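You operate a simulated robot arm through the tools that you are given. There is no shell and no other tool. Be economical: measure what you need, move in short steps, check, and stop when the job is done.

You run a simulated two-armed robot. Do the job below in one go: nothing can be reset, and whatever is moved stays where it is left.

TASK
Try both grey sleeves in the test plate and bin them by the result.
Fine: what drops into the slot goes in the done bin, what stays on the rim in the redo bin.
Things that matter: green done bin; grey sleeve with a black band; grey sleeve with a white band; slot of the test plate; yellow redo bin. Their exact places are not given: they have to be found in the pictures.

The check looks at the end state, three seconds after you hand in, the way a careful person would. Anything else that was tipped, shoved, dropped, spilled or broken makes it a failure.

THE ROBOT
Two 7-joint arms with two-finger parallel grippers on one trunk, hanging from a carriage that runs on a gantry, over the field with the corners [-2.278, 1.026], [-2.28, -0.254], [0.02, -0.257], [0.022, 1.023] (x, y) and turns from -372 to 315 degrees about z. Base frame: it is fixed where the carriage stands at the start and does not move with it; the origin is on the floor, on the carriage's upright axis, x ahead of it, y to its left, z up; the surface under the hand at the start is at about z = 0.88. Units: m, degrees, N and s.
The left shoulder is at the start at [0.04, 0.173, 1.446], the right one opposite. With the tool pointing down near the work surface each hand reaches from about 0.1 to 0.7 m from the robot's upright axis, wherever it stands, measured 20 degrees to its own side. Places, roughly: slot of the test plate [0.6, -0.5, 0.9]. Payload 3.43 kg a hand.
The tool frame of a hand sits at the grasp point between the pads (the TCP): z along the fingers, y along the line on which they close. The tips reach 0.03 m beyond it. Largest opening 0.094 m; finger width 0.028, thickness 0.01; the body of the gripper, 0.05 by 0.096 m, starts 0.055 m behind the TCP.
Orientation is that of the tool frame in the base frame, as a unit quaternion [x, y, z, w]. With the fingers straight down and closing along the base's y, the tool's x points along the base's -x, its y along +y and its z along -z.

THE INTERFACE
- The arms move only by the tool nudge_tool. It takes "left_moves", "right_moves" or both (then of equal length, played together; a hand with none holds still); each is a list of rows, each a list of 7 numbers: the finger opening in m, from 0 to 0.094, then the shift along the tool's x, y, z in units of 20 mm (1.0 is 20 mm), then the turn, a rotation vector about the tool's x, y, z in units of 5 degrees (1.0 is 5 degrees). In form: [[gripper, tx, ty, tz, ax, ay, az], ...]. A call has 1 to 10 rows; each row shifts and turns the commanded pose from where the row before left it, along the tool's axes as they then stand. A call with a number of a shift or a turn outside -1 to 1 is refused whole. A row lasts 0.2 s, in which the tool goes at most 0.05 m and 8.6 degrees; a call with a longer step from one row to the next is refused whole, and so is a gripper value outside its range. Where a pose cannot be reached the arm comes as near as it can. A force on the tool above 40 N (or 10 N above the force at the start of the call, whichever is more), or a blocked arm, ends the call early, and 0.2 s more pass. Each finger travels about 0.072 m/s and halts on what it meets, pressing with about 27 N; the grip force reading is that of the motor and also rises with nothing between the fingers. The clock runs only during rows and for 0.2 s after the last one: add rows that do not move to give the fingers time. The reply holds the time, the measured pose of the TCP, the force on the tool along the base axes, the opening and the grip force, in the units named above and with some noise, with the torque about the TCP (base axes, N m) and any sound that the robot's microphone picked up, and new pictures: "show" is both (left out), scene, wrist or none (wrist: the cameras of the hands that moved).
- Cameras (640 x 400 px; columns grow to the right, rows downward): "scene" is now at [0.1975, -0.0598, 1.748]; the picture's right is [-0.82, -0.57, 0.00], its down [-0.47, 0.68, -0.57] and it looks along [0.32, -0.47, -0.82] (base axes); focal length 254 px, centre (320, 200). "left" rides on the left gripper at [0.076, -0.014, -0.102] in its tool frame; the picture's right is [0.18, 0.98, 0.00], its down [-0.75, 0.14, -0.64] and it looks along [-0.63, 0.12, 0.77] (tool axes); focal length 243 px, centre (320, 200). "right" rides on the right gripper at [0.076, 0.014, -0.102] in its tool frame; the picture's right is [-0.18, 0.98, 0.00], its down [-0.75, -0.14, -0.64] and it looks along [-0.63, -0.12, 0.77] (tool axes); focal length 243 px, centre (320, 200).
- move_column(by): slides the trunk up (or, below 0, down) by that many m; the arms and the scene camera ride with it, the base frame stays. It gives what a move gives, with no picture.
- base_move(legs): drives the robot by 1 to 6 legs, each [ahead, left, turn to the left] in m, m and degrees, along the robot's own axes; the way and the turn of a leg run together, so that a leg with both is an arc; at most 1.5 m and 180 degrees a leg. The arms and the cameras ride along, it lands a little off, and it stops where it bumps. It keeps to its track: a leg is cut to what the track allows. It gives what a move gives, and a new picture of the scene camera.
- turn_head(pan, tilt): turns the head with the scene camera to pan (to the left, within 86 degrees either way) and tilt (down, from -29 to 69), counted from straight ahead of the robot. It gives what a move gives, and a new picture of the scene camera.
- locate(camera, pixels): for up to 12 pixels [column, row] of the newest picture of that camera ("zoom" is the newest enlarged one), the place [x, y, z] in the base frame of the surface seen there, good to about 0.003 m, but the place of the scene camera against the robot may be out by one fixed shift of up to 0.025 m in any direction. No time passes.
- inspect(camera, box): a new picture of the part [left, top, right, bottom] of that camera's present view, enlarged. No time passes.
- sign_off(): hands the job in; it is judged then, once.

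Go step by step. Measure first, check grasps and placings, and put right what went wrong. The budget is 80 turns and 260 pictures, counting those below and the enlarged ones. Unless the task says otherwise, let go and move clear before handing in, and close with one line.

The tools are called by a JSON object that holds its "fn" and its "kwargs". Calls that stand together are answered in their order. nudge_tool: Moves the arms, as the interface text tells. Its arguments: {"type":"object","properties":{"left_moves":{"type":"array","items":{"type":"array","items":{"type":"number"}}},"right_moves":{"type":"array","items":{"type":"array","items":{"type":"number"}}},"show":{"type":"string","enum":["both","scene","wrist","none"]}},"required":[]} The other tools are called the same way: move_column (by) slides the trunk up or down; base_move (legs) drives the base; turn_head (pan, tilt) turns the head that bears the scene camera; locate (camera, pixels) gives the place of the surface under pixels of a picture; inspect (camera, box) takes an enlarged picture of a part of a camera's view; sign_off () hands the job in.

At the start:

```text
time_s: 0.0
left_position: [0.5326, -0.0322, 1.1163]
left_tcp_rot: [-0.001, 1.0, 0.0, 0.0]
left_wrist_force: [-0.2, -0.2, 0.8]
left_wrist_torque: [0.0, 0.01, 0.0]
left_opening: 0.0941
left_grip_force: 0.1
right_position: [0.414, -0.5072, 1.2041]
right_tcp_rot: [0.0, 1.0, 0.0, 0.0]
right_wrist_force: [-0.5, -0.2, -0.2]
right_wrist_torque: [0.02, 0.0, 0.02]
right_opening: 0.0938
right_grip_force: 0.1
trunk travel left (down, up): [-0.599, 0.182]
robot x, y, heading: [-0.002, -0.0013, 0.0]
head pan, tilt: [-55.6, 55.4]
```

scene: 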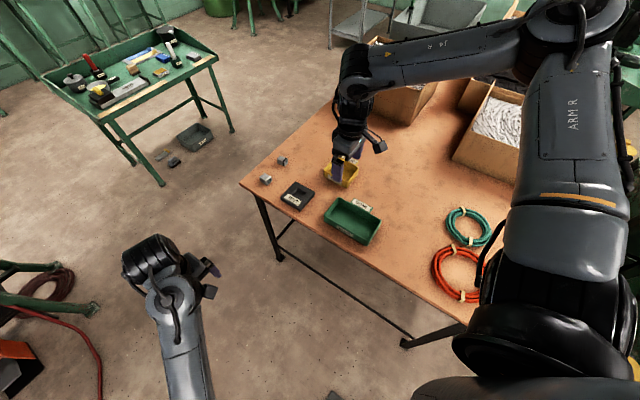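
right: 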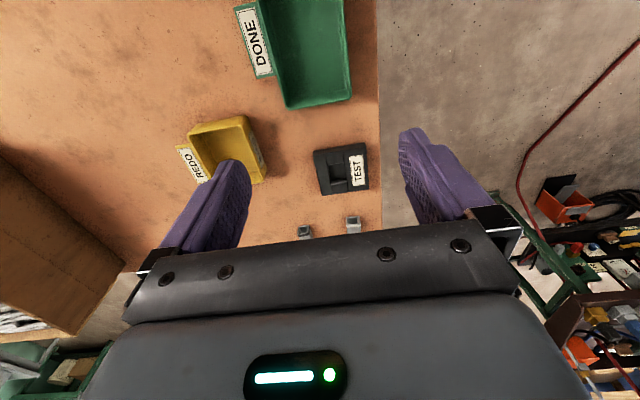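
left: 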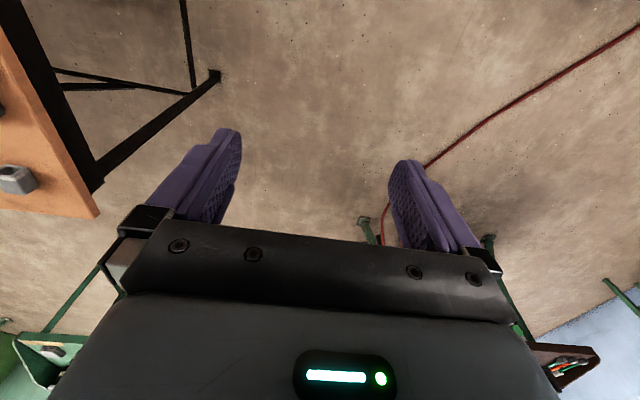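

The scene shows the two sleeves around (265,180) and (282,160), the test plate at (297,195), the green bin at (352,220) and the yellow bin at (340,172). I'll enlarge that area and locate points in it.

{"fn": "inspect", "kwargs": {"camera": "scene", "box": [240, 130, 400, 250]}}

{"fn": "inspect", "kwargs": {"camera": "right", "box": [170, 80, 410, 240]}}

{"fn": "locate", "kwargs": {"camera": "right", "pixels": [[304, 229], [352, 219], [337, 172], [334, 156], [357, 170], [300, 70], [225, 150], [345, 210], [320, 195], [368, 187]]}}

```text
3.33 times, centred on (320, 190) of scene
```

zoom: 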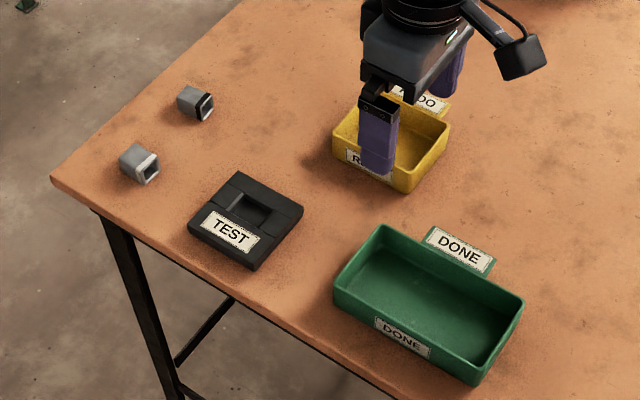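

```text
2.50 times, centred on (290, 160) of right
```

zoom: 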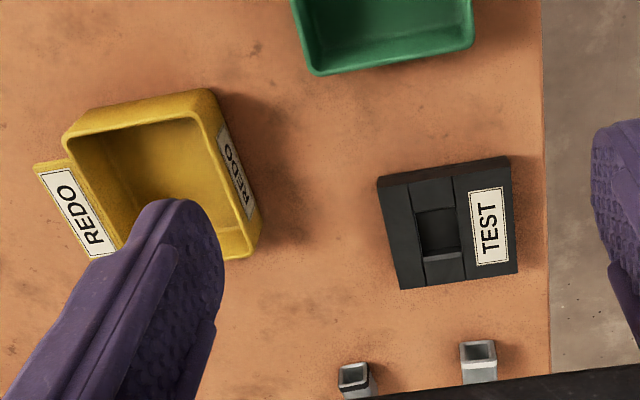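

```text
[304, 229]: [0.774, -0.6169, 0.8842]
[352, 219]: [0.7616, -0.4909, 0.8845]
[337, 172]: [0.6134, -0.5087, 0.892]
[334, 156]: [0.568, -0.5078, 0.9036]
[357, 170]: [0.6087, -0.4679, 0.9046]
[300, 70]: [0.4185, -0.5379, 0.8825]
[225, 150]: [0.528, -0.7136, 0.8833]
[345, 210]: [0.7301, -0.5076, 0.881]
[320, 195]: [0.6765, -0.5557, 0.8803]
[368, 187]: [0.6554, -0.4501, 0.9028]
```

The sleeves are square tubes lying near x≈0.77, y≈-0.62 and -0.49, which is beyond reach from here. I'll turn the robot left to bring the right shoulder forward, then shift it toward −y.

{"fn": "base_move", "kwargs": {"legs": [[0, 0, 40], [-0.145, -0.204, 0]]}}

```text
time_s: 3.7
left_position: [0.4485, 0.0665, 1.1169]
left_tcp_rot: [-0.338, 0.941, 0.0, 0.0]
left_wrist_force: [0.5, 0.0, 0.2]
left_wrist_torque: [0.03, 0.02, 0.02]
left_opening: 0.0941
left_grip_force: 0.1
right_position: [0.6598, -0.3746, 1.2034]
right_tcp_rot: [-0.338, 0.941, 0.0, 0.0]
right_wrist_force: [0.1, -0.5, -0.6]
right_wrist_torque: [0.01, 0.03, 0.01]
right_opening: 0.0942
right_grip_force: 0.0
trunk travel left (down, up): [-0.599, 0.182]
robot x, y, heading: [0.0192, -0.2479, 39.4]
head pan, tilt: [-55.6, 55.4]
```

scene: 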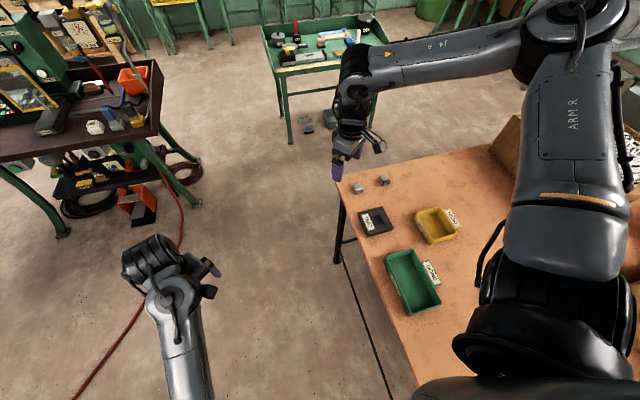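

The base landed well and the right hand is free beside the table. I'll square the right hand to the base axes and then take a closer look.

{"fn": "nudge_tool", "kwargs": {"right_moves": [[0.094, 0, 0, 0, 0, 0, 1], [0.094, 0, 0, 0, 0, 0, 1], [0.094, 0, 0, 0, 0, 0, 1], [0.094, 0, 0, 0, 0, 0, 1], [0.094, 0, 0, 0, 0, 0, 1], [0.094, 0, 0, 0, 0, 0, 1], [0.094, 0, 0, 0, 0, 0, 1], [0.094, 0, 0, 0, 0, 0, 0.88]], "show": "none"}}

{"fn": "nudge_tool", "kwargs": {"right_moves": [[0.094, 0.6, -0.9, 0.3, 0, 0, 0], [0.094, 0.6, -0.9, 0.3, 0, 0, 0], [0.094, 0.6, -0.9, 0.3, 0, 0, 0], [0.094, 0.6, -0.9, 0.3, 0, 0, 0], [0.094, 0.6, -0.9, 0.3, 0, 0, 0], [0.094, 0.6, -0.9, 0.3, 0, 0, 0], [0.094, 0.6, -0.9, 0.3, 0, 0, 0], [0.094, 0.6, -0.9, 0.3, 0, 0, 0], [0.094, 0, 0, 0, 0, 0, 0]]}}

```text
time_s: 5.5
left_position: [0.4479, 0.0672, 1.1167]
left_tcp_rot: [-0.338, 0.941, 0.0, 0.0]
left_wrist_force: [0.2, 0.5, 0.3]
left_wrist_torque: [0.01, 0.03, -0.02]
left_opening: 0.0939
left_grip_force: 0.0
right_position: [0.6593, -0.3763, 1.2026]
right_tcp_rot: [0.0, 1.0, 0.0, 0.0]
right_wrist_force: [-0.2, -0.4, 0.2]
right_wrist_torque: [0.0, -0.01, -0.02]
right_opening: 0.0939
right_grip_force: 0.1
trunk travel left (down, up): [-0.599, 0.182]
robot x, y, heading: [0.0197, -0.2511, 39.7]
head pan, tilt: [-55.6, 55.4]
```

```text
time_s: 7.5
left_position: [0.4486, 0.0666, 1.1166]
left_tcp_rot: [-0.338, 0.941, 0.0, 0.0]
left_wrist_force: [-0.5, 0.1, 0.4]
left_wrist_torque: [-0.01, 0.04, 0.03]
left_opening: 0.0939
left_grip_force: 0.0
right_position: [0.5631, -0.5196, 1.154]
right_tcp_rot: [-0.001, 1.0, 0.001, 0.0]
right_wrist_force: [0.3, 1.0, -0.2]
right_wrist_torque: [-0.01, -0.02, 0.0]
right_opening: 0.0938
right_grip_force: 0.0
trunk travel left (down, up): [-0.599, 0.182]
robot x, y, heading: [0.0183, -0.2469, 39.6]
head pan, tilt: [-55.6, 55.4]
```

scene: 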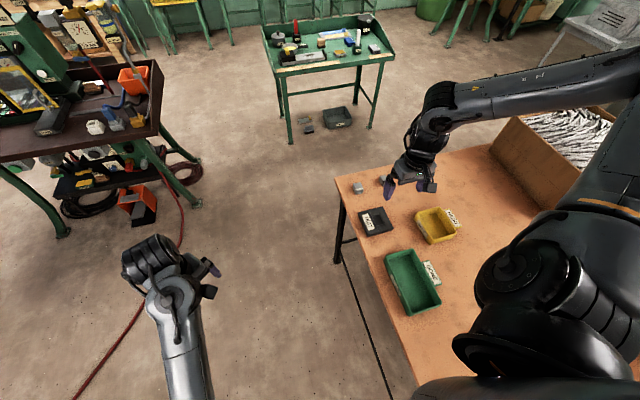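
right: 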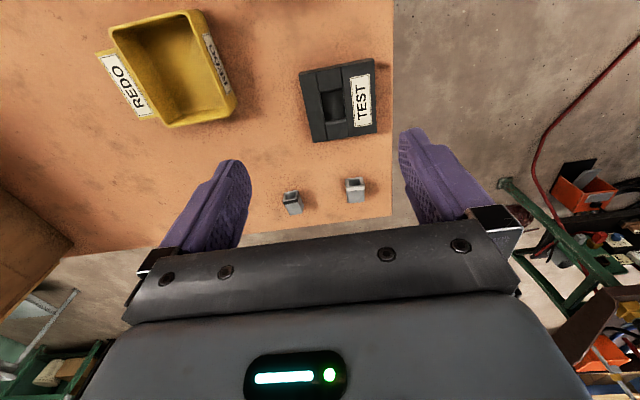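

{"fn": "inspect", "kwargs": {"camera": "right", "box": [264, 50, 404, 240]}}

{"fn": "inspect", "kwargs": {"camera": "right", "box": [272, 160, 392, 235]}}

{"fn": "locate", "kwargs": {"camera": "zoom", "pixels": [[65, 180], [140, 165], [165, 260], [90, 195], [400, 100], [470, 95], [490, 210], [405, 220], [440, 180], [125, 225], [200, 100], [530, 300]]}}

{"fn": "locate", "kwargs": {"camera": "right", "pixels": [[299, 74], [314, 141], [369, 60], [377, 132], [322, 93], [343, 90], [325, 120], [345, 120], [333, 100], [331, 118]]}}

```text
2.11 times, centred on (334, 145) of right
```

zoom: 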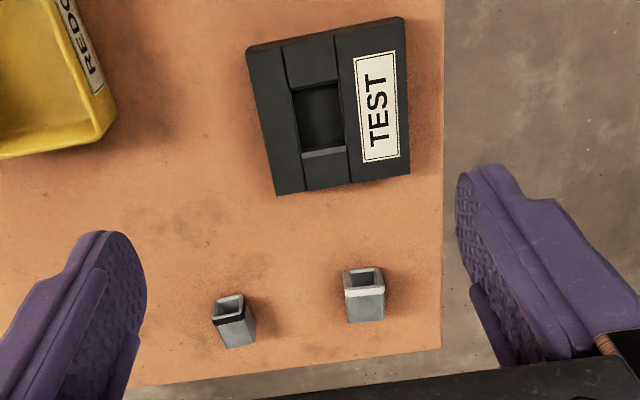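

```text
5.33 times, centred on (332, 198) of right
```

zoom: 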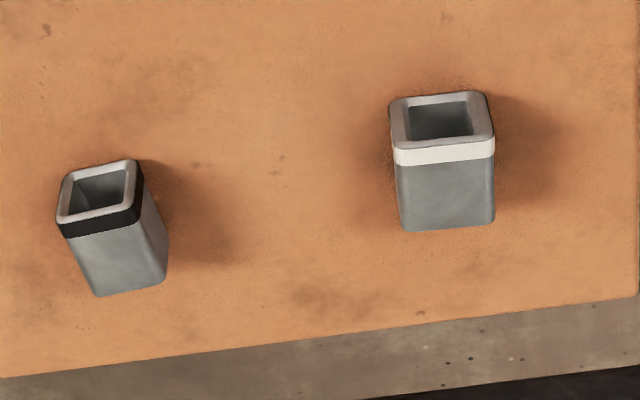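

```text
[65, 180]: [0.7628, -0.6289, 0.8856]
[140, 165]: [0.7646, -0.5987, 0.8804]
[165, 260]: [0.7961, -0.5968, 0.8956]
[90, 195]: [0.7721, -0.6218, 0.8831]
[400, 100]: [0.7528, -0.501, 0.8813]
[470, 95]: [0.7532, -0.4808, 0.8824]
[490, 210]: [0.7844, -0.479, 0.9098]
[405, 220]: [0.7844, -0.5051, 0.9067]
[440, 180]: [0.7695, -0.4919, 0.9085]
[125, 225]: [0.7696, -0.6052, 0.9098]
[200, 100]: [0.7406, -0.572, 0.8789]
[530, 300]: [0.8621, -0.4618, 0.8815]
```

```text
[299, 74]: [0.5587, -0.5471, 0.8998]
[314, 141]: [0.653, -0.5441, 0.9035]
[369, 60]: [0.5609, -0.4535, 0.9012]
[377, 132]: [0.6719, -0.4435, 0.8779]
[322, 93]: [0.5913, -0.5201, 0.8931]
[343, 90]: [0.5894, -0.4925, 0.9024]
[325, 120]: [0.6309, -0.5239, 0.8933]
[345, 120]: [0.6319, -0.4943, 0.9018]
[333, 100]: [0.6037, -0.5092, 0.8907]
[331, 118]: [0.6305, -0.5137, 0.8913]
```

The sleeves lie on their sides with their axes roughly along x, about 27 mm square with tops at z≈0.908. The slot is a rectangular pocket about 28 x 40 mm, also along x. I'll move above the white sleeve for a closer look.

{"fn": "nudge_tool", "kwargs": {"right_moves": [[0.094, -1, 0.14, 0.6, 0, 0, 0], [0.094, -1, 0.14, 0.6, 0, 0, 0], [0.094, -1, 0.14, 0.6, 0, 0, 0], [0.094, -1, 0.14, 0.6, 0, 0, 0], [0.094, -1, 0.14, 0.6, 0, 0, 0], [0.094, -1, 0.14, 0.6, 0, 0, 0], [0.094, -1, 0.14, 0.6, 0, 0, 0], [0.094, -1, 0.14, 0.6, 0, 0, 0], [0.094, -1, 0.14, 0.6, 0, 0, 0], [0.094, 0, 0, 0, 0, 0, 0]], "show": "wrist"}}

```text
time_s: 9.7
left_position: [0.4497, 0.0663, 1.1147]
left_tcp_rot: [-0.338, 0.941, 0.0, 0.001]
left_wrist_force: [-0.3, -0.4, -0.3]
left_wrist_torque: [0.01, 0.0, 0.0]
left_opening: 0.0938
left_grip_force: 0.0
right_position: [0.7462, -0.4926, 1.0482]
right_tcp_rot: [-0.001, 1.0, 0.0, 0.0]
right_wrist_force: [1.2, -0.9, 0.4]
right_wrist_torque: [0.0, 0.02, 0.01]
right_opening: 0.0941
right_grip_force: 0.1
trunk travel left (down, up): [-0.599, 0.182]
robot x, y, heading: [0.0207, -0.2517, 39.4]
head pan, tilt: [-55.6, 55.4]
```

right: 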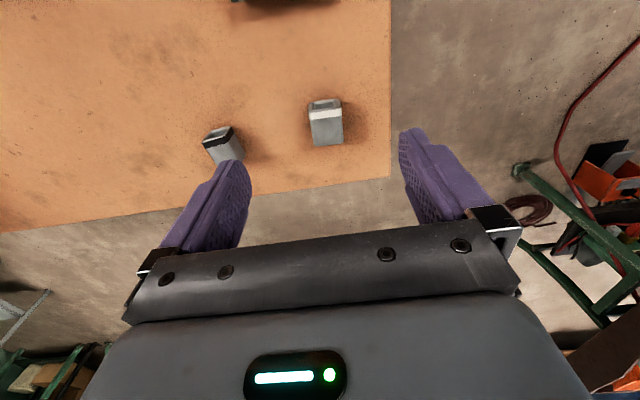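

{"fn": "inspect", "kwargs": {"camera": "right", "box": [190, 80, 360, 186]}}

{"fn": "locate", "kwargs": {"camera": "right", "pixels": [[310, 121], [341, 118], [314, 145], [342, 142], [328, 130], [318, 104], [336, 102], [234, 140], [226, 150], [213, 150]]}}

```text
3.76 times, centred on (275, 133) of right
```

zoom: 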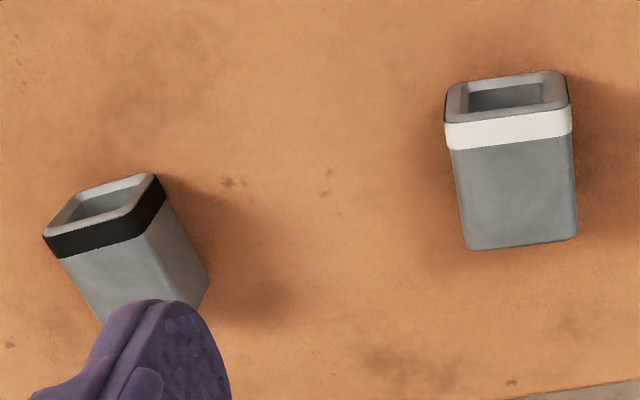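

```text
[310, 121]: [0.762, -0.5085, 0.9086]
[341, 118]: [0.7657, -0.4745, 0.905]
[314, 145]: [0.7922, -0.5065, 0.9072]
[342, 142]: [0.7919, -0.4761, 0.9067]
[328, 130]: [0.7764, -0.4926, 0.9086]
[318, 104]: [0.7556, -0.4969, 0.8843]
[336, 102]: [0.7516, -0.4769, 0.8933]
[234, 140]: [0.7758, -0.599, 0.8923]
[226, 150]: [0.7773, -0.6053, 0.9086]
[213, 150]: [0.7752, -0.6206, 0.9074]
```

The white sleeve spans x 0.756–0.796 and y -0.508 to -0.475 with no noticeable yaw. I'll go down over its upper part with the tips at about z 0.898.

{"fn": "nudge_tool", "kwargs": {"right_moves": [[0.07, -0.5, 0, 0.7, 0, 0, 0], [0.07, -0.5, 0, 0.9, 0, 0, 0], [0.07, -0.5, 0, 0.9, 0, 0, 0], [0.07, 0, 0.05, 0.9, 0, 0, 0], [0.07, 0, 0, 0.9, 0, 0, 0], [0.07, 0, 0, 0, 0, 0, 0]], "show": "wrist"}}

```text
time_s: 11.1
left_position: [0.4484, 0.0674, 1.1159]
left_tcp_rot: [-0.338, 0.941, 0.0, 0.0]
left_wrist_force: [0.4, -0.6, 0.4]
left_wrist_torque: [-0.01, 0.03, 0.02]
left_opening: 0.0943
left_grip_force: 0.0
right_position: [0.7742, -0.4924, 0.9627]
right_tcp_rot: [-0.001, 1.0, 0.0, 0.001]
right_wrist_force: [-0.5, -0.7, 0.2]
right_wrist_torque: [-0.02, -0.03, -0.03]
right_opening: 0.0703
right_grip_force: 0.1
trunk travel left (down, up): [-0.599, 0.182]
robot x, y, heading: [0.0186, -0.2475, 39.3]
head pan, tilt: [-55.6, 55.4]
```

right: 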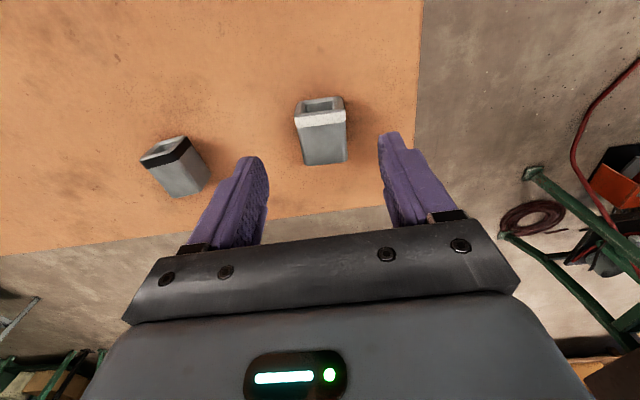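

{"fn": "locate", "kwargs": {"camera": "right", "pixels": [[299, 122], [345, 116], [306, 163], [345, 160], [325, 140], [165, 162], [190, 150], [180, 196], [207, 183]]}}

{"fn": "nudge_tool", "kwargs": {"right_moves": [[0.07, 0, 0.05, 0.9, 0, 0, 0], [0.07, 0, 0, 0.85, 0, 0, 0], [0.07, 0, 0, 0, 0, 0, 0]], "show": "wrist"}}

```text
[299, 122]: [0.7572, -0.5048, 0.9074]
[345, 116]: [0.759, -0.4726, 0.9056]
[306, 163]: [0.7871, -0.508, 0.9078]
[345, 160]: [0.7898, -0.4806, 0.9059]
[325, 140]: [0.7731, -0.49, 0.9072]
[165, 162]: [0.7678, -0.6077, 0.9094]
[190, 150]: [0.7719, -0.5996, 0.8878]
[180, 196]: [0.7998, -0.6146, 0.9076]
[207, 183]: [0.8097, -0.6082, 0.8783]
```

```text
time_s: 11.9
left_position: [0.4488, 0.0665, 1.1161]
left_tcp_rot: [-0.338, 0.941, 0.0, 0.0]
left_wrist_force: [-0.5, 0.3, -0.2]
left_wrist_torque: [-0.02, 0.0, -0.01]
left_opening: 0.0938
left_grip_force: 0.0
right_position: [0.7739, -0.4911, 0.9269]
right_tcp_rot: [-0.001, 1.0, -0.001, -0.001]
right_wrist_force: [0.6, -0.5, 0.0]
right_wrist_torque: [-0.02, 0.0, 0.0]
right_opening: 0.0699
right_grip_force: 0.1
trunk travel left (down, up): [-0.599, 0.182]
robot x, y, heading: [0.0201, -0.249, 39.5]
head pan, tilt: [-55.6, 55.4]
```

right: 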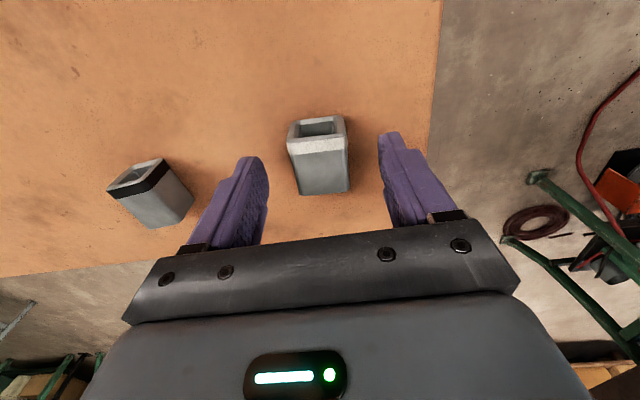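

The TCP is at z 0.927 and the sleeve is centred between the fingers. I'll close on it.

{"fn": "nudge_tool", "kwargs": {"right_moves": [[0.04, 0, 0, 0, 0, 0, 0], [0.02, 0, 0, 0, 0, 0, 0], [0.02, 0, 0, 0, 0, 0, 0], [0.02, 0, 0, 0, 0, 0, 0], [0.02, 0, 0, 0, 0, 0, 0]], "show": "wrist"}}

```text
time_s: 13.1
left_position: [0.4477, 0.0676, 1.1157]
left_tcp_rot: [-0.339, 0.941, 0.0, 0.0]
left_wrist_force: [0.6, -0.5, 0.5]
left_wrist_torque: [0.02, -0.02, 0.0]
left_opening: 0.0939
left_grip_force: 0.1
right_position: [0.7737, -0.491, 0.9278]
right_tcp_rot: [-0.001, 1.0, 0.0, 0.0]
right_wrist_force: [-1.2, 0.1, -0.2]
right_wrist_torque: [0.02, 0.01, 0.02]
right_opening: 0.0327
right_grip_force: 26.7
trunk travel left (down, up): [-0.599, 0.182]
robot x, y, heading: [0.0168, -0.2514, 39.6]
head pan, tilt: [-55.6, 55.4]
```

right: 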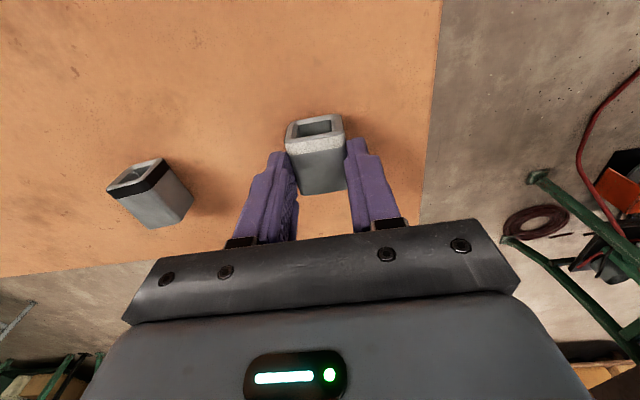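

The grip holds at an opening of 0.0327 m and 26.7 N. I'll lift and carry it to above the slot to measure the slot.

{"fn": "nudge_tool", "kwargs": {"right_moves": [[0.02, 0, 0, -1, 0, 0, 0], [0.02, 0, 0, -1, 0, 0, 0], [0.02, 1, -0.1, -1, 0, 0, 0], [0.02, 1, -0.1, -1, 0, 0, 0], [0.02, 1, -0.1, -1, 0, 0, 0], [0.02, 1, -0.1, -1, 0, 0, 0], [0.02, 1, -0.1, 0, 0, 0, 0], [0.02, 1, -0.1, 0, 0, 0, 0], [0.02, 1, -0.1, 0, 0, 0, 0], [0.02, 1, -0.1, 0, 0, 0, 0]], "show": "wrist"}}

{"fn": "inspect", "kwargs": {"camera": "right", "box": [250, 40, 410, 200]}}

```text
time_s: 15.3
left_position: [0.449, 0.0668, 1.1165]
left_tcp_rot: [-0.338, 0.941, 0.0, 0.0]
left_wrist_force: [-0.7, 1.0, -0.1]
left_wrist_torque: [0.04, 0.0, 0.02]
left_opening: 0.0938
left_grip_force: 0.2
right_position: [0.6133, -0.5089, 1.0468]
right_tcp_rot: [-0.002, 1.0, 0.0, -0.001]
right_wrist_force: [-0.2, -0.4, 0.1]
right_wrist_torque: [0.02, 0.04, 0.03]
right_opening: 0.033
right_grip_force: 27.4
trunk travel left (down, up): [-0.599, 0.182]
robot x, y, heading: [0.0152, -0.2475, 39.4]
head pan, tilt: [-55.6, 55.4]
```

right: 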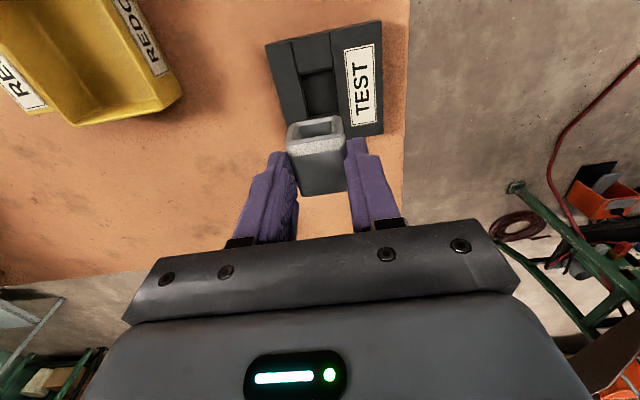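

```text
2.50 times, centred on (330, 120) of right
```

zoom: 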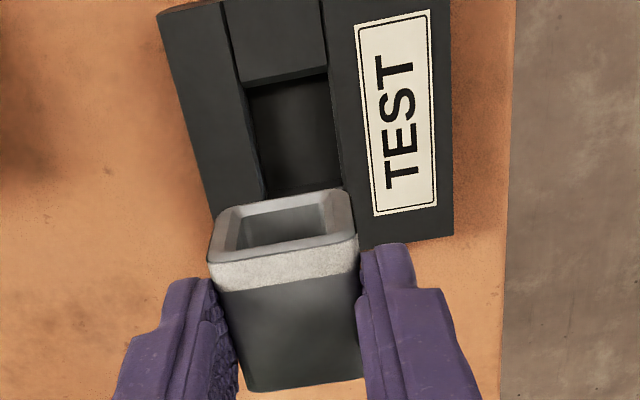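

I'm holding the sleeve straight, but it hides the slot's far end, so I'll shift 40 mm toward +x to see the whole slot.

{"fn": "nudge_tool", "kwargs": {"right_moves": [[0.02, -1, 0, 0, 0, 0, 0], [0.02, -0.8, 0, 0, 0, 0, 0], [0.02, 0, 0, 0, 0, 0, 0]], "show": "wrist"}}

{"fn": "inspect", "kwargs": {"camera": "right", "box": [250, 0, 410, 100]}}

```text
time_s: 16.1
left_position: [0.4486, 0.0671, 1.1167]
left_tcp_rot: [-0.338, 0.941, 0.0, 0.0]
left_wrist_force: [-0.8, 0.1, 0.4]
left_wrist_torque: [-0.01, -0.03, 0.0]
left_opening: 0.0941
left_grip_force: 0.1
right_position: [0.6494, -0.5091, 1.047]
right_tcp_rot: [0.0, 1.0, 0.001, -0.001]
right_wrist_force: [-0.6, -0.1, -0.2]
right_wrist_torque: [-0.02, -0.04, -0.02]
right_opening: 0.033
right_grip_force: 27.4
trunk travel left (down, up): [-0.599, 0.182]
robot x, y, heading: [0.016, -0.248, 39.6]
head pan, tilt: [-55.6, 55.4]
```

right: 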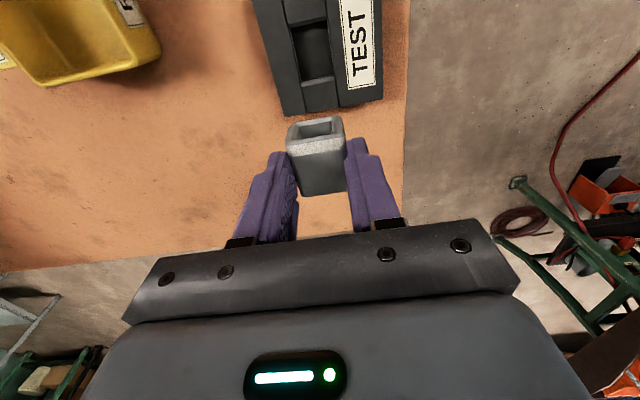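

```text
4.00 times, centred on (330, 50) of right
```

zoom: 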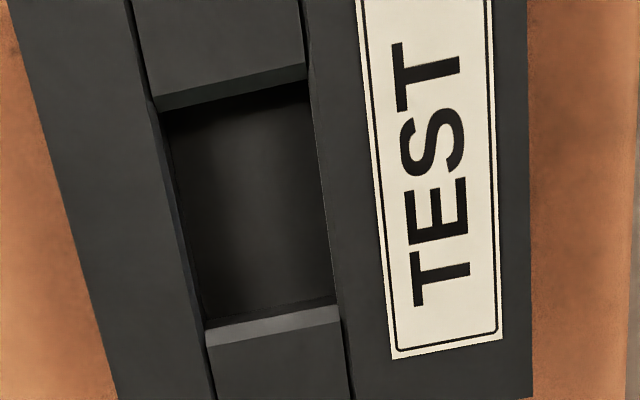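

{"fn": "locate", "kwargs": {"camera": "zoom", "pixels": [[140, 90], [155, 200], [195, 340], [316, 70], [340, 200], [348, 330], [210, 90], [280, 75], [220, 350], [325, 325], [250, 200], [290, 250]]}}

{"fn": "locate", "kwargs": {"camera": "zoom", "pixels": [[165, 135], [180, 225], [315, 150], [328, 260], [200, 300], [335, 290], [230, 88], [250, 338], [295, 20], [140, 20]]}}

```text
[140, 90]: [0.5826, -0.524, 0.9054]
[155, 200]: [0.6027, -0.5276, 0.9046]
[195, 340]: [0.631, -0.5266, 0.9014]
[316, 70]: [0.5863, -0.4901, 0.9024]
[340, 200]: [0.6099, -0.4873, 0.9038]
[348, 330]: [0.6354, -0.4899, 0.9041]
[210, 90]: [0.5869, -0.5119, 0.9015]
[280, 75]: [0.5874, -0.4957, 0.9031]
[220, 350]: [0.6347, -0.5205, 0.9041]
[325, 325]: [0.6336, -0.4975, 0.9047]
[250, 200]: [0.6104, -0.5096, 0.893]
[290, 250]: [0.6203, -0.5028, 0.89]
```

```text
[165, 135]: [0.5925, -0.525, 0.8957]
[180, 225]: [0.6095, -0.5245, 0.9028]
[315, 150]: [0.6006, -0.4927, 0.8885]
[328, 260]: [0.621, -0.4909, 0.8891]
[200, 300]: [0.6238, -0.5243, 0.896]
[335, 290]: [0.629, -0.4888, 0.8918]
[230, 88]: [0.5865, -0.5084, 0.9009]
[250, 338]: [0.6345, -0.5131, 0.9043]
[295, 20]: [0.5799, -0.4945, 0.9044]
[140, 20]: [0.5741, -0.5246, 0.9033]
```

The slot spans x≈0.588–0.634 and y≈-0.524 to -0.491 at the plate top (z 0.9035), so its centre is near (0.611, -0.5073). I'll bring the sleeve to just above it.

{"fn": "nudge_tool", "kwargs": {"right_moves": [[0.02, 1, 0.09, 0, 0, 0, 0], [0.02, 0.92, 0, 0.9, 0, 0, 0], [0.02, 0, 0, 0.9, 0, 0, 0], [0.02, 0, 0, 0.9, 0, 0, 0], [0.02, 0, 0, 0.9, 0, 0, 0], [0.02, 0, 0, 0.8, 0, 0, 0], [0.02, 0, 0, 0, 0, 0, 0]], "show": "wrist"}}

{"fn": "inspect", "kwargs": {"camera": "right", "box": [230, 80, 410, 220]}}

```text
time_s: 17.7
left_position: [0.4484, 0.066, 1.1164]
left_tcp_rot: [-0.338, 0.941, 0.0, 0.0]
left_wrist_force: [-0.4, -0.4, -0.4]
left_wrist_torque: [0.0, -0.01, -0.03]
left_opening: 0.0939
left_grip_force: 0.1
right_position: [0.6104, -0.5084, 0.959]
right_tcp_rot: [-0.001, 1.0, 0.001, 0.001]
right_wrist_force: [0.5, 0.3, -0.3]
right_wrist_torque: [0.01, -0.04, -0.03]
right_opening: 0.0326
right_grip_force: 26.5
trunk travel left (down, up): [-0.599, 0.182]
robot x, y, heading: [0.0181, -0.2445, 39.4]
head pan, tilt: [-55.6, 55.4]
```

right: 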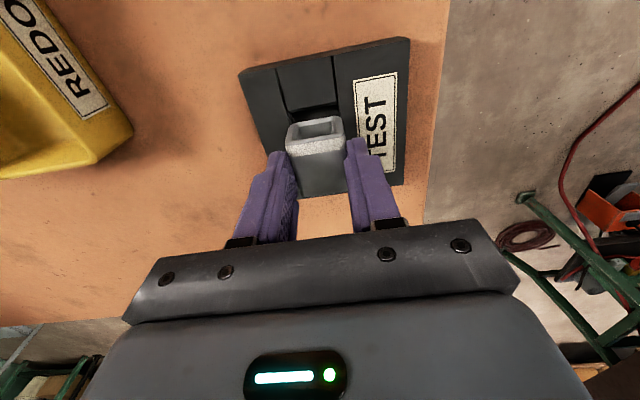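

```text
2.86 times, centred on (320, 150) of right
```

zoom: 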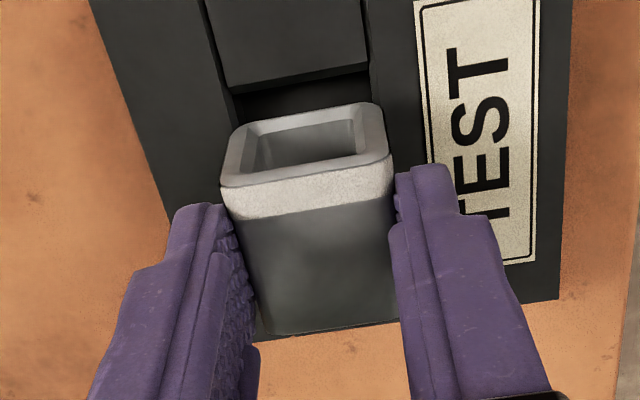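

The sleeve is about 1 mm toward −y of the slot's centre, so I'll correct that and lower slowly while watching the force.

{"fn": "nudge_tool", "kwargs": {"right_moves": [[0.02, 0, 0.05, 0, 0, 0, 0], [0.02, 0, 0, 0.2, 0, 0, 0], [0.02, 0, 0, 0.2, 0, 0, 0], [0.02, 0, 0, 0.1, 0, 0, 0], [0.02, 0, 0, 0.1, 0, 0, 0], [0.02, 0, 0, 0, 0, 0, 0]], "show": "wrist"}}

{"fn": "inspect", "kwargs": {"camera": "right", "box": [230, 80, 410, 220]}}

```text
time_s: 19.1
left_position: [0.4488, 0.0659, 1.1158]
left_tcp_rot: [-0.338, 0.941, 0.0, 0.0]
left_wrist_force: [-0.3, -0.7, -0.9]
left_wrist_torque: [0.02, 0.02, -0.01]
left_opening: 0.0939
left_grip_force: 0.1
right_position: [0.6117, -0.506, 0.9486]
right_tcp_rot: [-0.001, 1.0, 0.0, 0.001]
right_wrist_force: [-6.4, -0.6, 18.8]
right_wrist_torque: [0.27, 0.15, 0.12]
right_opening: 0.0331
right_grip_force: 27.3
trunk travel left (down, up): [-0.599, 0.182]
robot x, y, heading: [0.0141, -0.2464, 39.7]
head pan, tilt: [-55.6, 55.4]
```

right: 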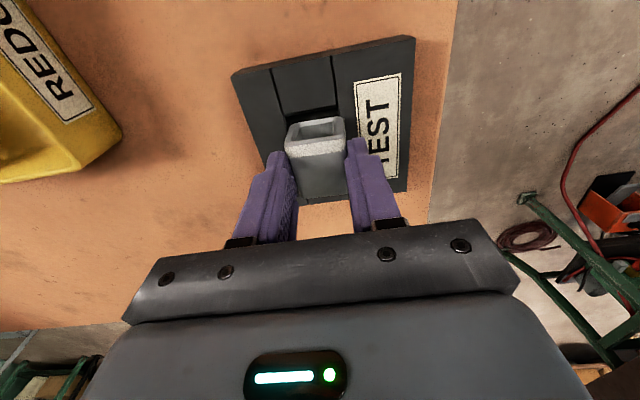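

```text
2.86 times, centred on (320, 150) of right
```

zoom: 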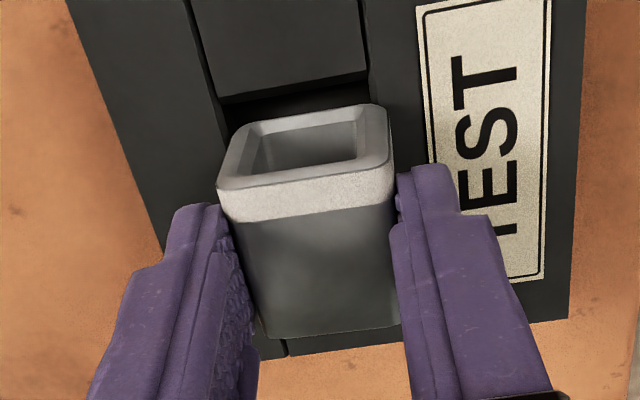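

Contact at z≈0.9486 gives 18.8 N upward and -6.4 N in x. That suggests the rear end is riding the far +x edge, and there is a visible gap at the front. I'll lift slightly, shift 3 mm toward −x and try again.

{"fn": "nudge_tool", "kwargs": {"right_moves": [[0.02, 0, 0, -0.2, 0, 0, 0], [0.02, 0.15, -0.02, 0, 0, 0, 0], [0.02, 0, 0, 0.1, 0, 0, 0], [0.02, 0, 0, 0.1, 0, 0, 0], [0.02, 0, 0, 0.1, 0, 0, 0], [0.02, 0, 0, 0, 0, 0, 0]], "show": "wrist"}}

{"fn": "inspect", "kwargs": {"camera": "right", "box": [230, 80, 410, 220]}}

```text
time_s: 20.5
left_position: [0.4486, 0.0657, 1.1162]
left_tcp_rot: [-0.338, 0.941, 0.0, 0.001]
left_wrist_force: [-0.5, 0.2, -0.3]
left_wrist_torque: [0.0, 0.02, -0.01]
left_opening: 0.0941
left_grip_force: 0.1
right_position: [0.6093, -0.5055, 0.9456]
right_tcp_rot: [-0.001, 1.0, 0.001, 0.001]
right_wrist_force: [-4.1, 1.8, 19.0]
right_wrist_torque: [0.38, 0.09, 0.11]
right_opening: 0.0329
right_grip_force: 27.3
trunk travel left (down, up): [-0.599, 0.182]
robot x, y, heading: [0.0155, -0.2485, 39.4]
head pan, tilt: [-55.6, 55.4]
```

right: 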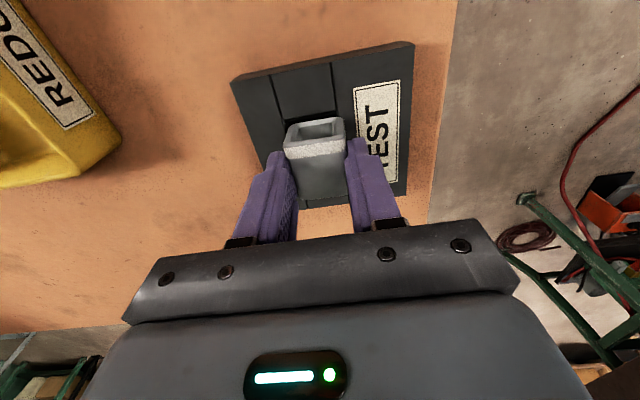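

```text
2.86 times, centred on (320, 150) of right
```

zoom: 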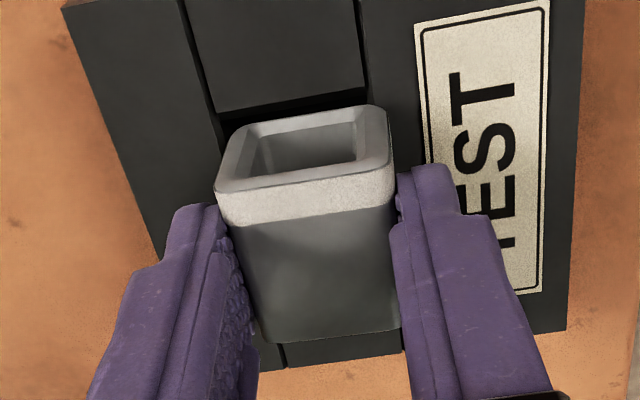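

The torque about x (+0.38) with the force upward means the sleeve rests on the +y edge, and the reading shows y drifted to -0.5055. I'll lift, shift 2 mm toward −y and lower again.

{"fn": "nudge_tool", "kwargs": {"right_moves": [[0.02, 0, 0, -0.3, 0, 0, 0], [0.02, 0, -0.1, 0, 0, 0, 0], [0.02, 0, 0, 0.1, 0, 0, 0], [0.02, 0, 0, 0.1, 0, 0, 0], [0.02, 0, 0, 0.1, 0, 0, 0], [0.02, 0, 0, 0, 0, 0, 0]], "show": "wrist"}}

{"fn": "inspect", "kwargs": {"camera": "right", "box": [230, 80, 410, 220]}}

```text
time_s: 21.9
left_position: [0.4492, 0.0656, 1.1166]
left_tcp_rot: [-0.338, 0.941, 0.0, 0.0]
left_wrist_force: [0.7, 0.4, 0.9]
left_wrist_torque: [0.02, -0.04, -0.03]
left_opening: 0.0938
left_grip_force: 0.1
right_position: [0.6093, -0.508, 0.9463]
right_tcp_rot: [-0.001, 1.0, 0.001, 0.0]
right_wrist_force: [-5.4, 2.6, 16.0]
right_wrist_torque: [0.18, 0.16, -0.07]
right_opening: 0.0327
right_grip_force: 26.7
trunk travel left (down, up): [-0.599, 0.182]
robot x, y, heading: [0.0161, -0.2489, 39.5]
head pan, tilt: [-55.6, 55.4]
```

right: 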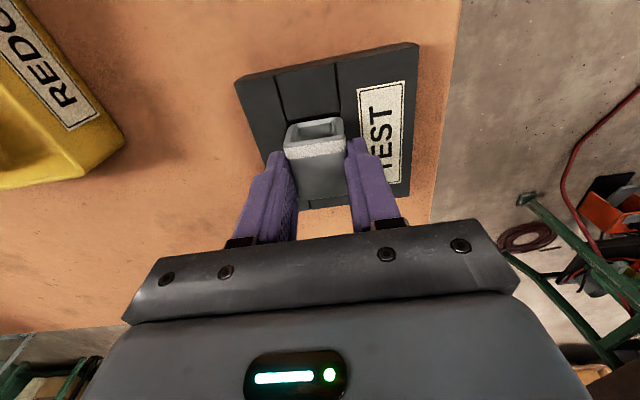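

```text
2.86 times, centred on (320, 150) of right
```

zoom: 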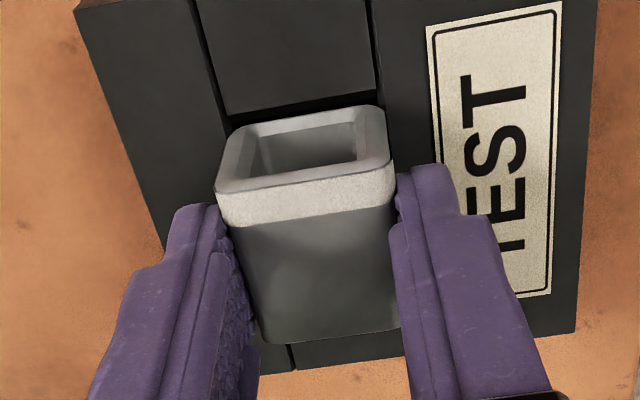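

There is still 16 N of contact with the sleeve aligned to the slot by eye. I'll open the fingers slightly so it settles by itself and see whether it drops.

{"fn": "nudge_tool", "kwargs": {"right_moves": [[0.04, 0, 0, 0, 0, 0, 0], [0.044, 0, 0, 0, 0, 0, 0], [0.044, 0, 0, 0, 0, 0, 0]], "show": "wrist"}}

{"fn": "inspect", "kwargs": {"camera": "right", "box": [230, 60, 410, 200]}}

```text
time_s: 22.7
left_position: [0.4488, 0.0674, 1.1166]
left_tcp_rot: [-0.338, 0.941, 0.0, -0.001]
left_wrist_force: [0.0, 0.1, -0.1]
left_wrist_torque: [-0.02, -0.03, 0.0]
left_opening: 0.0943
left_grip_force: 0.0
right_position: [0.6076, -0.5085, 0.9447]
right_tcp_rot: [-0.001, 1.0, 0.0, 0.0]
right_wrist_force: [0.1, -0.3, -0.6]
right_wrist_torque: [0.02, 0.02, -0.02]
right_opening: 0.044
right_grip_force: 0.0
trunk travel left (down, up): [-0.599, 0.182]
robot x, y, heading: [0.0177, -0.2478, 39.5]
head pan, tilt: [-55.6, 55.4]
```

right: 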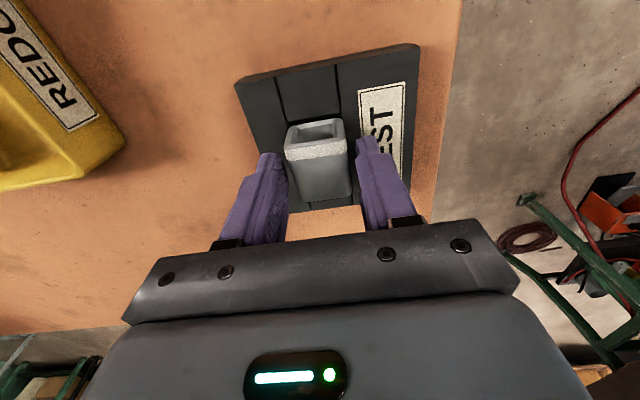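

```text
2.86 times, centred on (320, 130) of right
```

zoom: 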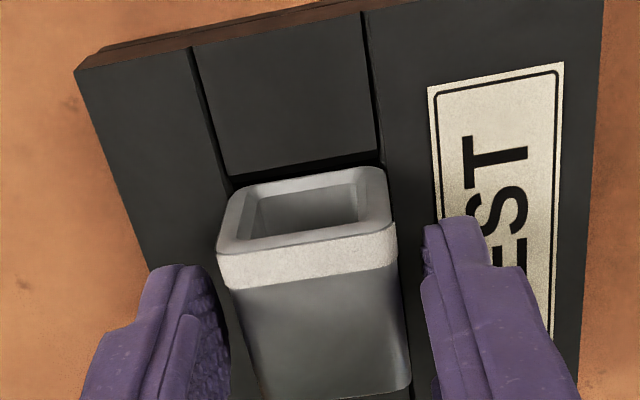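

{"fn": "locate", "kwargs": {"camera": "zoom", "pixels": [[230, 300], [390, 275], [265, 385], [400, 375], [310, 320], [228, 195], [375, 175], [150, 150], [240, 100], [415, 150]]}}

```text
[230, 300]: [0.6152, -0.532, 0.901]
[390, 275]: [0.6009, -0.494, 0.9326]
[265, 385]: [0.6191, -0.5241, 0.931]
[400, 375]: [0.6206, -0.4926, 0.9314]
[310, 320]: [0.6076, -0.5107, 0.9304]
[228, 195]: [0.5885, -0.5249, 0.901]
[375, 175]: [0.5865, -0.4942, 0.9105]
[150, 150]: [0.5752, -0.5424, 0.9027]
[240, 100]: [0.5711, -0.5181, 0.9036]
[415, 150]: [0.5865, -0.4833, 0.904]
```

The sleeve's top is at z≈0.931, so it is sitting on the rim, and its front is at x≈0.587, right at the slot's near edge. I'll open, lift clear and take a good view before concluding anything.

{"fn": "nudge_tool", "kwargs": {"right_moves": [[0.06, 0, 0, 0, 0, 0, 0], [0.07, 0, 0, -0.8, 0, 0, 0], [0.07, 0, 0, -1, 0, 0, 0], [0.07, -0.8, 0, -1, 0, 0, 0], [0.07, -0.8, 0, 0, 0, 0, 0], [0.07, 0, 0, 0, 0, 0, 0]], "show": "wrist"}}

{"fn": "inspect", "kwargs": {"camera": "right", "box": [250, 0, 410, 120]}}

```text
time_s: 24.1
left_position: [0.4473, 0.066, 1.1157]
left_tcp_rot: [-0.338, 0.941, 0.0, 0.0]
left_wrist_force: [0.4, 0.7, -0.1]
left_wrist_torque: [0.0, -0.01, 0.02]
left_opening: 0.0941
left_grip_force: 0.0
right_position: [0.6402, -0.5089, 0.9992]
right_tcp_rot: [-0.001, 1.0, 0.0, 0.0]
right_wrist_force: [0.8, -0.4, 1.3]
right_wrist_torque: [0.01, 0.01, 0.01]
right_opening: 0.0702
right_grip_force: 0.0
trunk travel left (down, up): [-0.599, 0.182]
robot x, y, heading: [0.0171, -0.2484, 39.5]
head pan, tilt: [-55.6, 55.4]
```

right: 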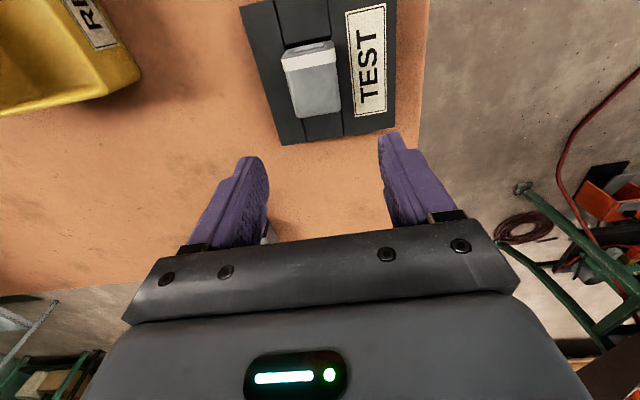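

```text
3.33 times, centred on (330, 60) of right
```

zoom: 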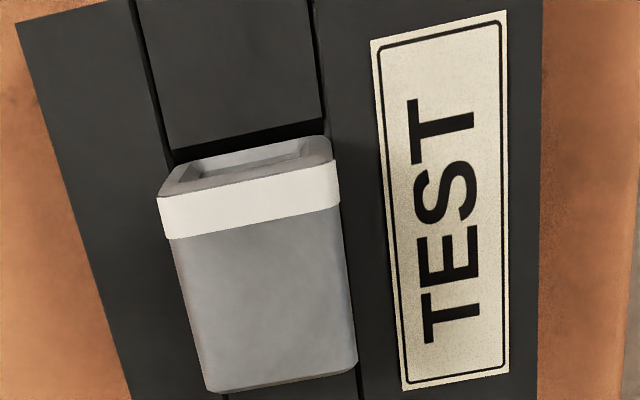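

By my projection, the sleeve (37 x 33 mm) is centred in y over a slot of about 33 mm, but its front at x≈0.588 overlaps the slot's near edge. I'll regrip it, move it 4 mm toward +x and let it settle again for a fair try.

{"fn": "nudge_tool", "kwargs": {"right_moves": [[0.07, 0.85, 0.04, 0, 0, 0, 0], [0.07, 0.83, 0.04, 0.7, 0, 0, 0], [0.07, 0, 0, 0.9, 0, 0, 0], [0.07, 0, 0, 0.9, 0, 0, 0], [0.07, 0, 0, 0, 0, 0, 0], [0.045, 0, 0, 0, 0, 0, 0], [0.02, 0, 0, 0, 0, 0, 0], [0.02, 0, 0, 0, 0, 0, 0], [0.02, 0, 0, 0, 0, 0, 0]], "show": "none"}}

{"fn": "nudge_tool", "kwargs": {"right_moves": [[0.02, 0, 0, -0.2, 0, 0, 0], [0.02, -0.2, 0, 0, 0, 0, 0], [0.02, 0, 0, 0.1, 0, 0, 0], [0.02, 0, 0, 0.1, 0, 0, 0], [0.02, 0, 0, 0, 0, 0, 0]], "show": "wrist"}}

{"fn": "inspect", "kwargs": {"camera": "right", "box": [230, 60, 410, 200]}}

```text
time_s: 26.1
left_position: [0.4475, 0.0668, 1.1168]
left_tcp_rot: [-0.338, 0.941, 0.0, -0.001]
left_wrist_force: [-0.2, -0.1, 0.4]
left_wrist_torque: [-0.01, 0.01, -0.03]
left_opening: 0.0943
left_grip_force: 0.0
right_position: [0.6058, -0.5067, 0.9501]
right_tcp_rot: [-0.001, 1.0, 0.001, 0.0]
right_wrist_force: [-0.2, -1.1, 0.6]
right_wrist_torque: [-0.08, -0.02, -0.03]
right_opening: 0.0328
right_grip_force: 27.2
trunk travel left (down, up): [-0.599, 0.182]
robot x, y, heading: [0.0221, -0.2486, 39.4]
head pan, tilt: [-55.6, 55.4]
```

```text
time_s: 27.3
left_position: [0.4481, 0.0668, 1.1155]
left_tcp_rot: [-0.338, 0.941, 0.0, 0.0]
left_wrist_force: [-0.2, 0.3, -0.3]
left_wrist_torque: [0.02, -0.01, 0.01]
left_opening: 0.0941
left_grip_force: 0.0
right_position: [0.6121, -0.5074, 0.9515]
right_tcp_rot: [0.0, 1.0, 0.0, -0.001]
right_wrist_force: [0.1, 0.0, -0.4]
right_wrist_torque: [0.0, 0.0, 0.01]
right_opening: 0.033
right_grip_force: 26.9
trunk travel left (down, up): [-0.599, 0.182]
robot x, y, heading: [0.0163, -0.2468, 39.3]
head pan, tilt: [-55.6, 55.4]
```

right: 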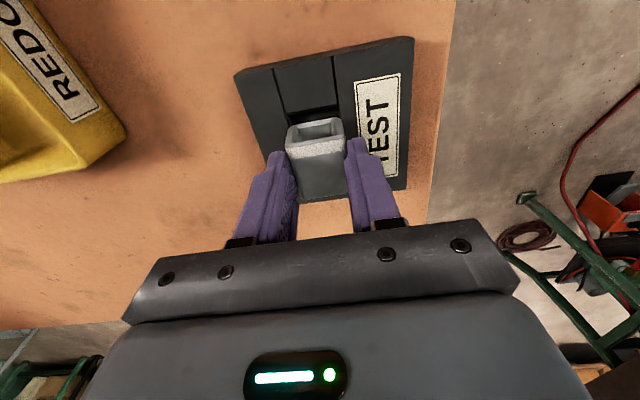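

```text
2.86 times, centred on (320, 130) of right
```

zoom: 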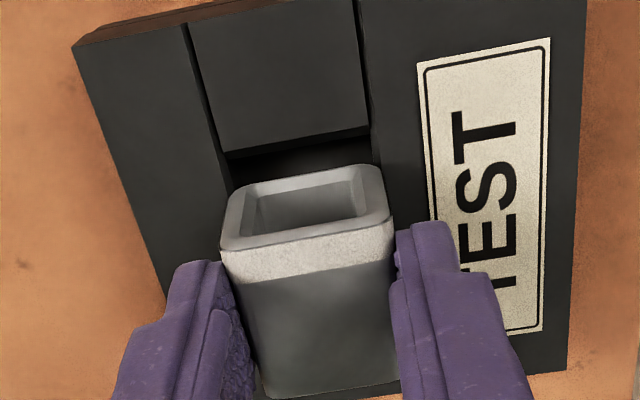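

The sleeve is now aligned with a clear gap at the front. I'll lower in 1–2 mm steps and see whether it goes in.

{"fn": "nudge_tool", "kwargs": {"right_moves": [[0.02, 0, 0, 0.08, 0, 0, 0], [0.02, 0, 0, 0.08, 0, 0, 0], [0.02, 0, 0, 0, 0, 0, 0]], "show": "none"}}

{"fn": "nudge_tool", "kwargs": {"right_moves": [[0.036, 0, 0, 0, 0, 0, 0], [0.038, 0, 0, 0, 0, 0, 0], [0.038, 0, 0, 0, 0, 0, 0]], "show": "wrist"}}

{"fn": "inspect", "kwargs": {"camera": "right", "box": [230, 60, 410, 200]}}

{"fn": "locate", "kwargs": {"camera": "right", "pixels": [[318, 165], [300, 175], [335, 175]]}}

```text
time_s: 28.1
left_position: [0.4502, 0.0653, 1.1162]
left_tcp_rot: [-0.338, 0.941, 0.0, 0.0]
left_wrist_force: [0.3, -0.7, -0.2]
left_wrist_torque: [0.02, -0.01, 0.06]
left_opening: 0.0941
left_grip_force: 0.1
right_position: [0.6121, -0.5068, 0.9486]
right_tcp_rot: [-0.001, 1.0, 0.0, 0.0]
right_wrist_force: [-3.8, -2.0, 13.1]
right_wrist_torque: [-0.06, 0.14, -0.07]
right_opening: 0.0325
right_grip_force: 26.8
trunk travel left (down, up): [-0.599, 0.182]
robot x, y, heading: [0.0179, -0.2482, 39.5]
head pan, tilt: [-55.6, 55.4]
```

```text
time_s: 28.9
left_position: [0.4484, 0.0666, 1.1163]
left_tcp_rot: [-0.338, 0.941, 0.0, -0.001]
left_wrist_force: [0.8, 0.0, 0.3]
left_wrist_torque: [-0.01, -0.03, -0.03]
left_opening: 0.0941
left_grip_force: 0.0
right_position: [0.6113, -0.5061, 0.9483]
right_tcp_rot: [-0.001, 1.0, 0.0, 0.001]
right_wrist_force: [1.1, -0.3, 1.0]
right_wrist_torque: [-0.01, 0.0, 0.01]
right_opening: 0.0378
right_grip_force: 0.2
trunk travel left (down, up): [-0.599, 0.182]
robot x, y, heading: [0.0174, -0.2493, 39.3]
head pan, tilt: [-55.6, 55.4]
```

right: 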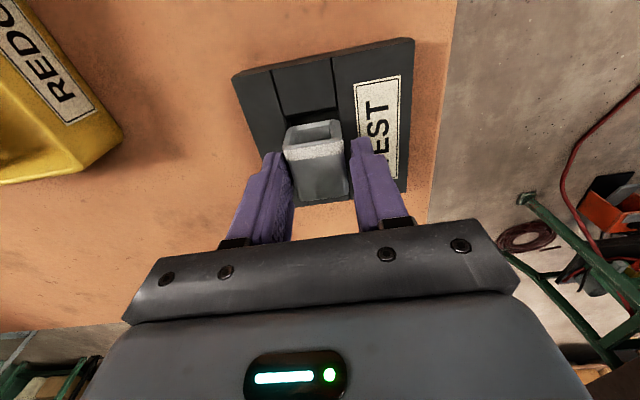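

```text
2.86 times, centred on (320, 130) of right
```

zoom: 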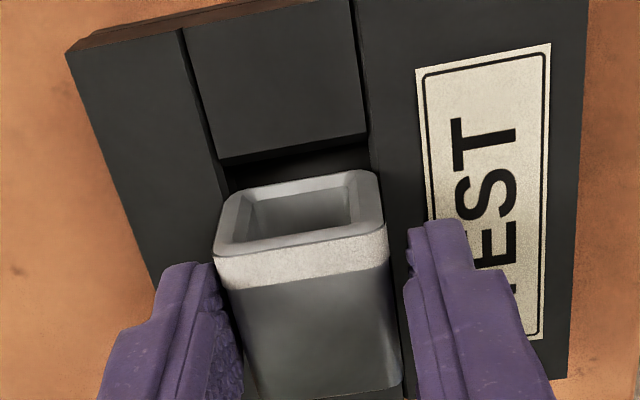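

```text
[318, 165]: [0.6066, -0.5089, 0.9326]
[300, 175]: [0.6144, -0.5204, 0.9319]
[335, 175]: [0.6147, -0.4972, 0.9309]
```

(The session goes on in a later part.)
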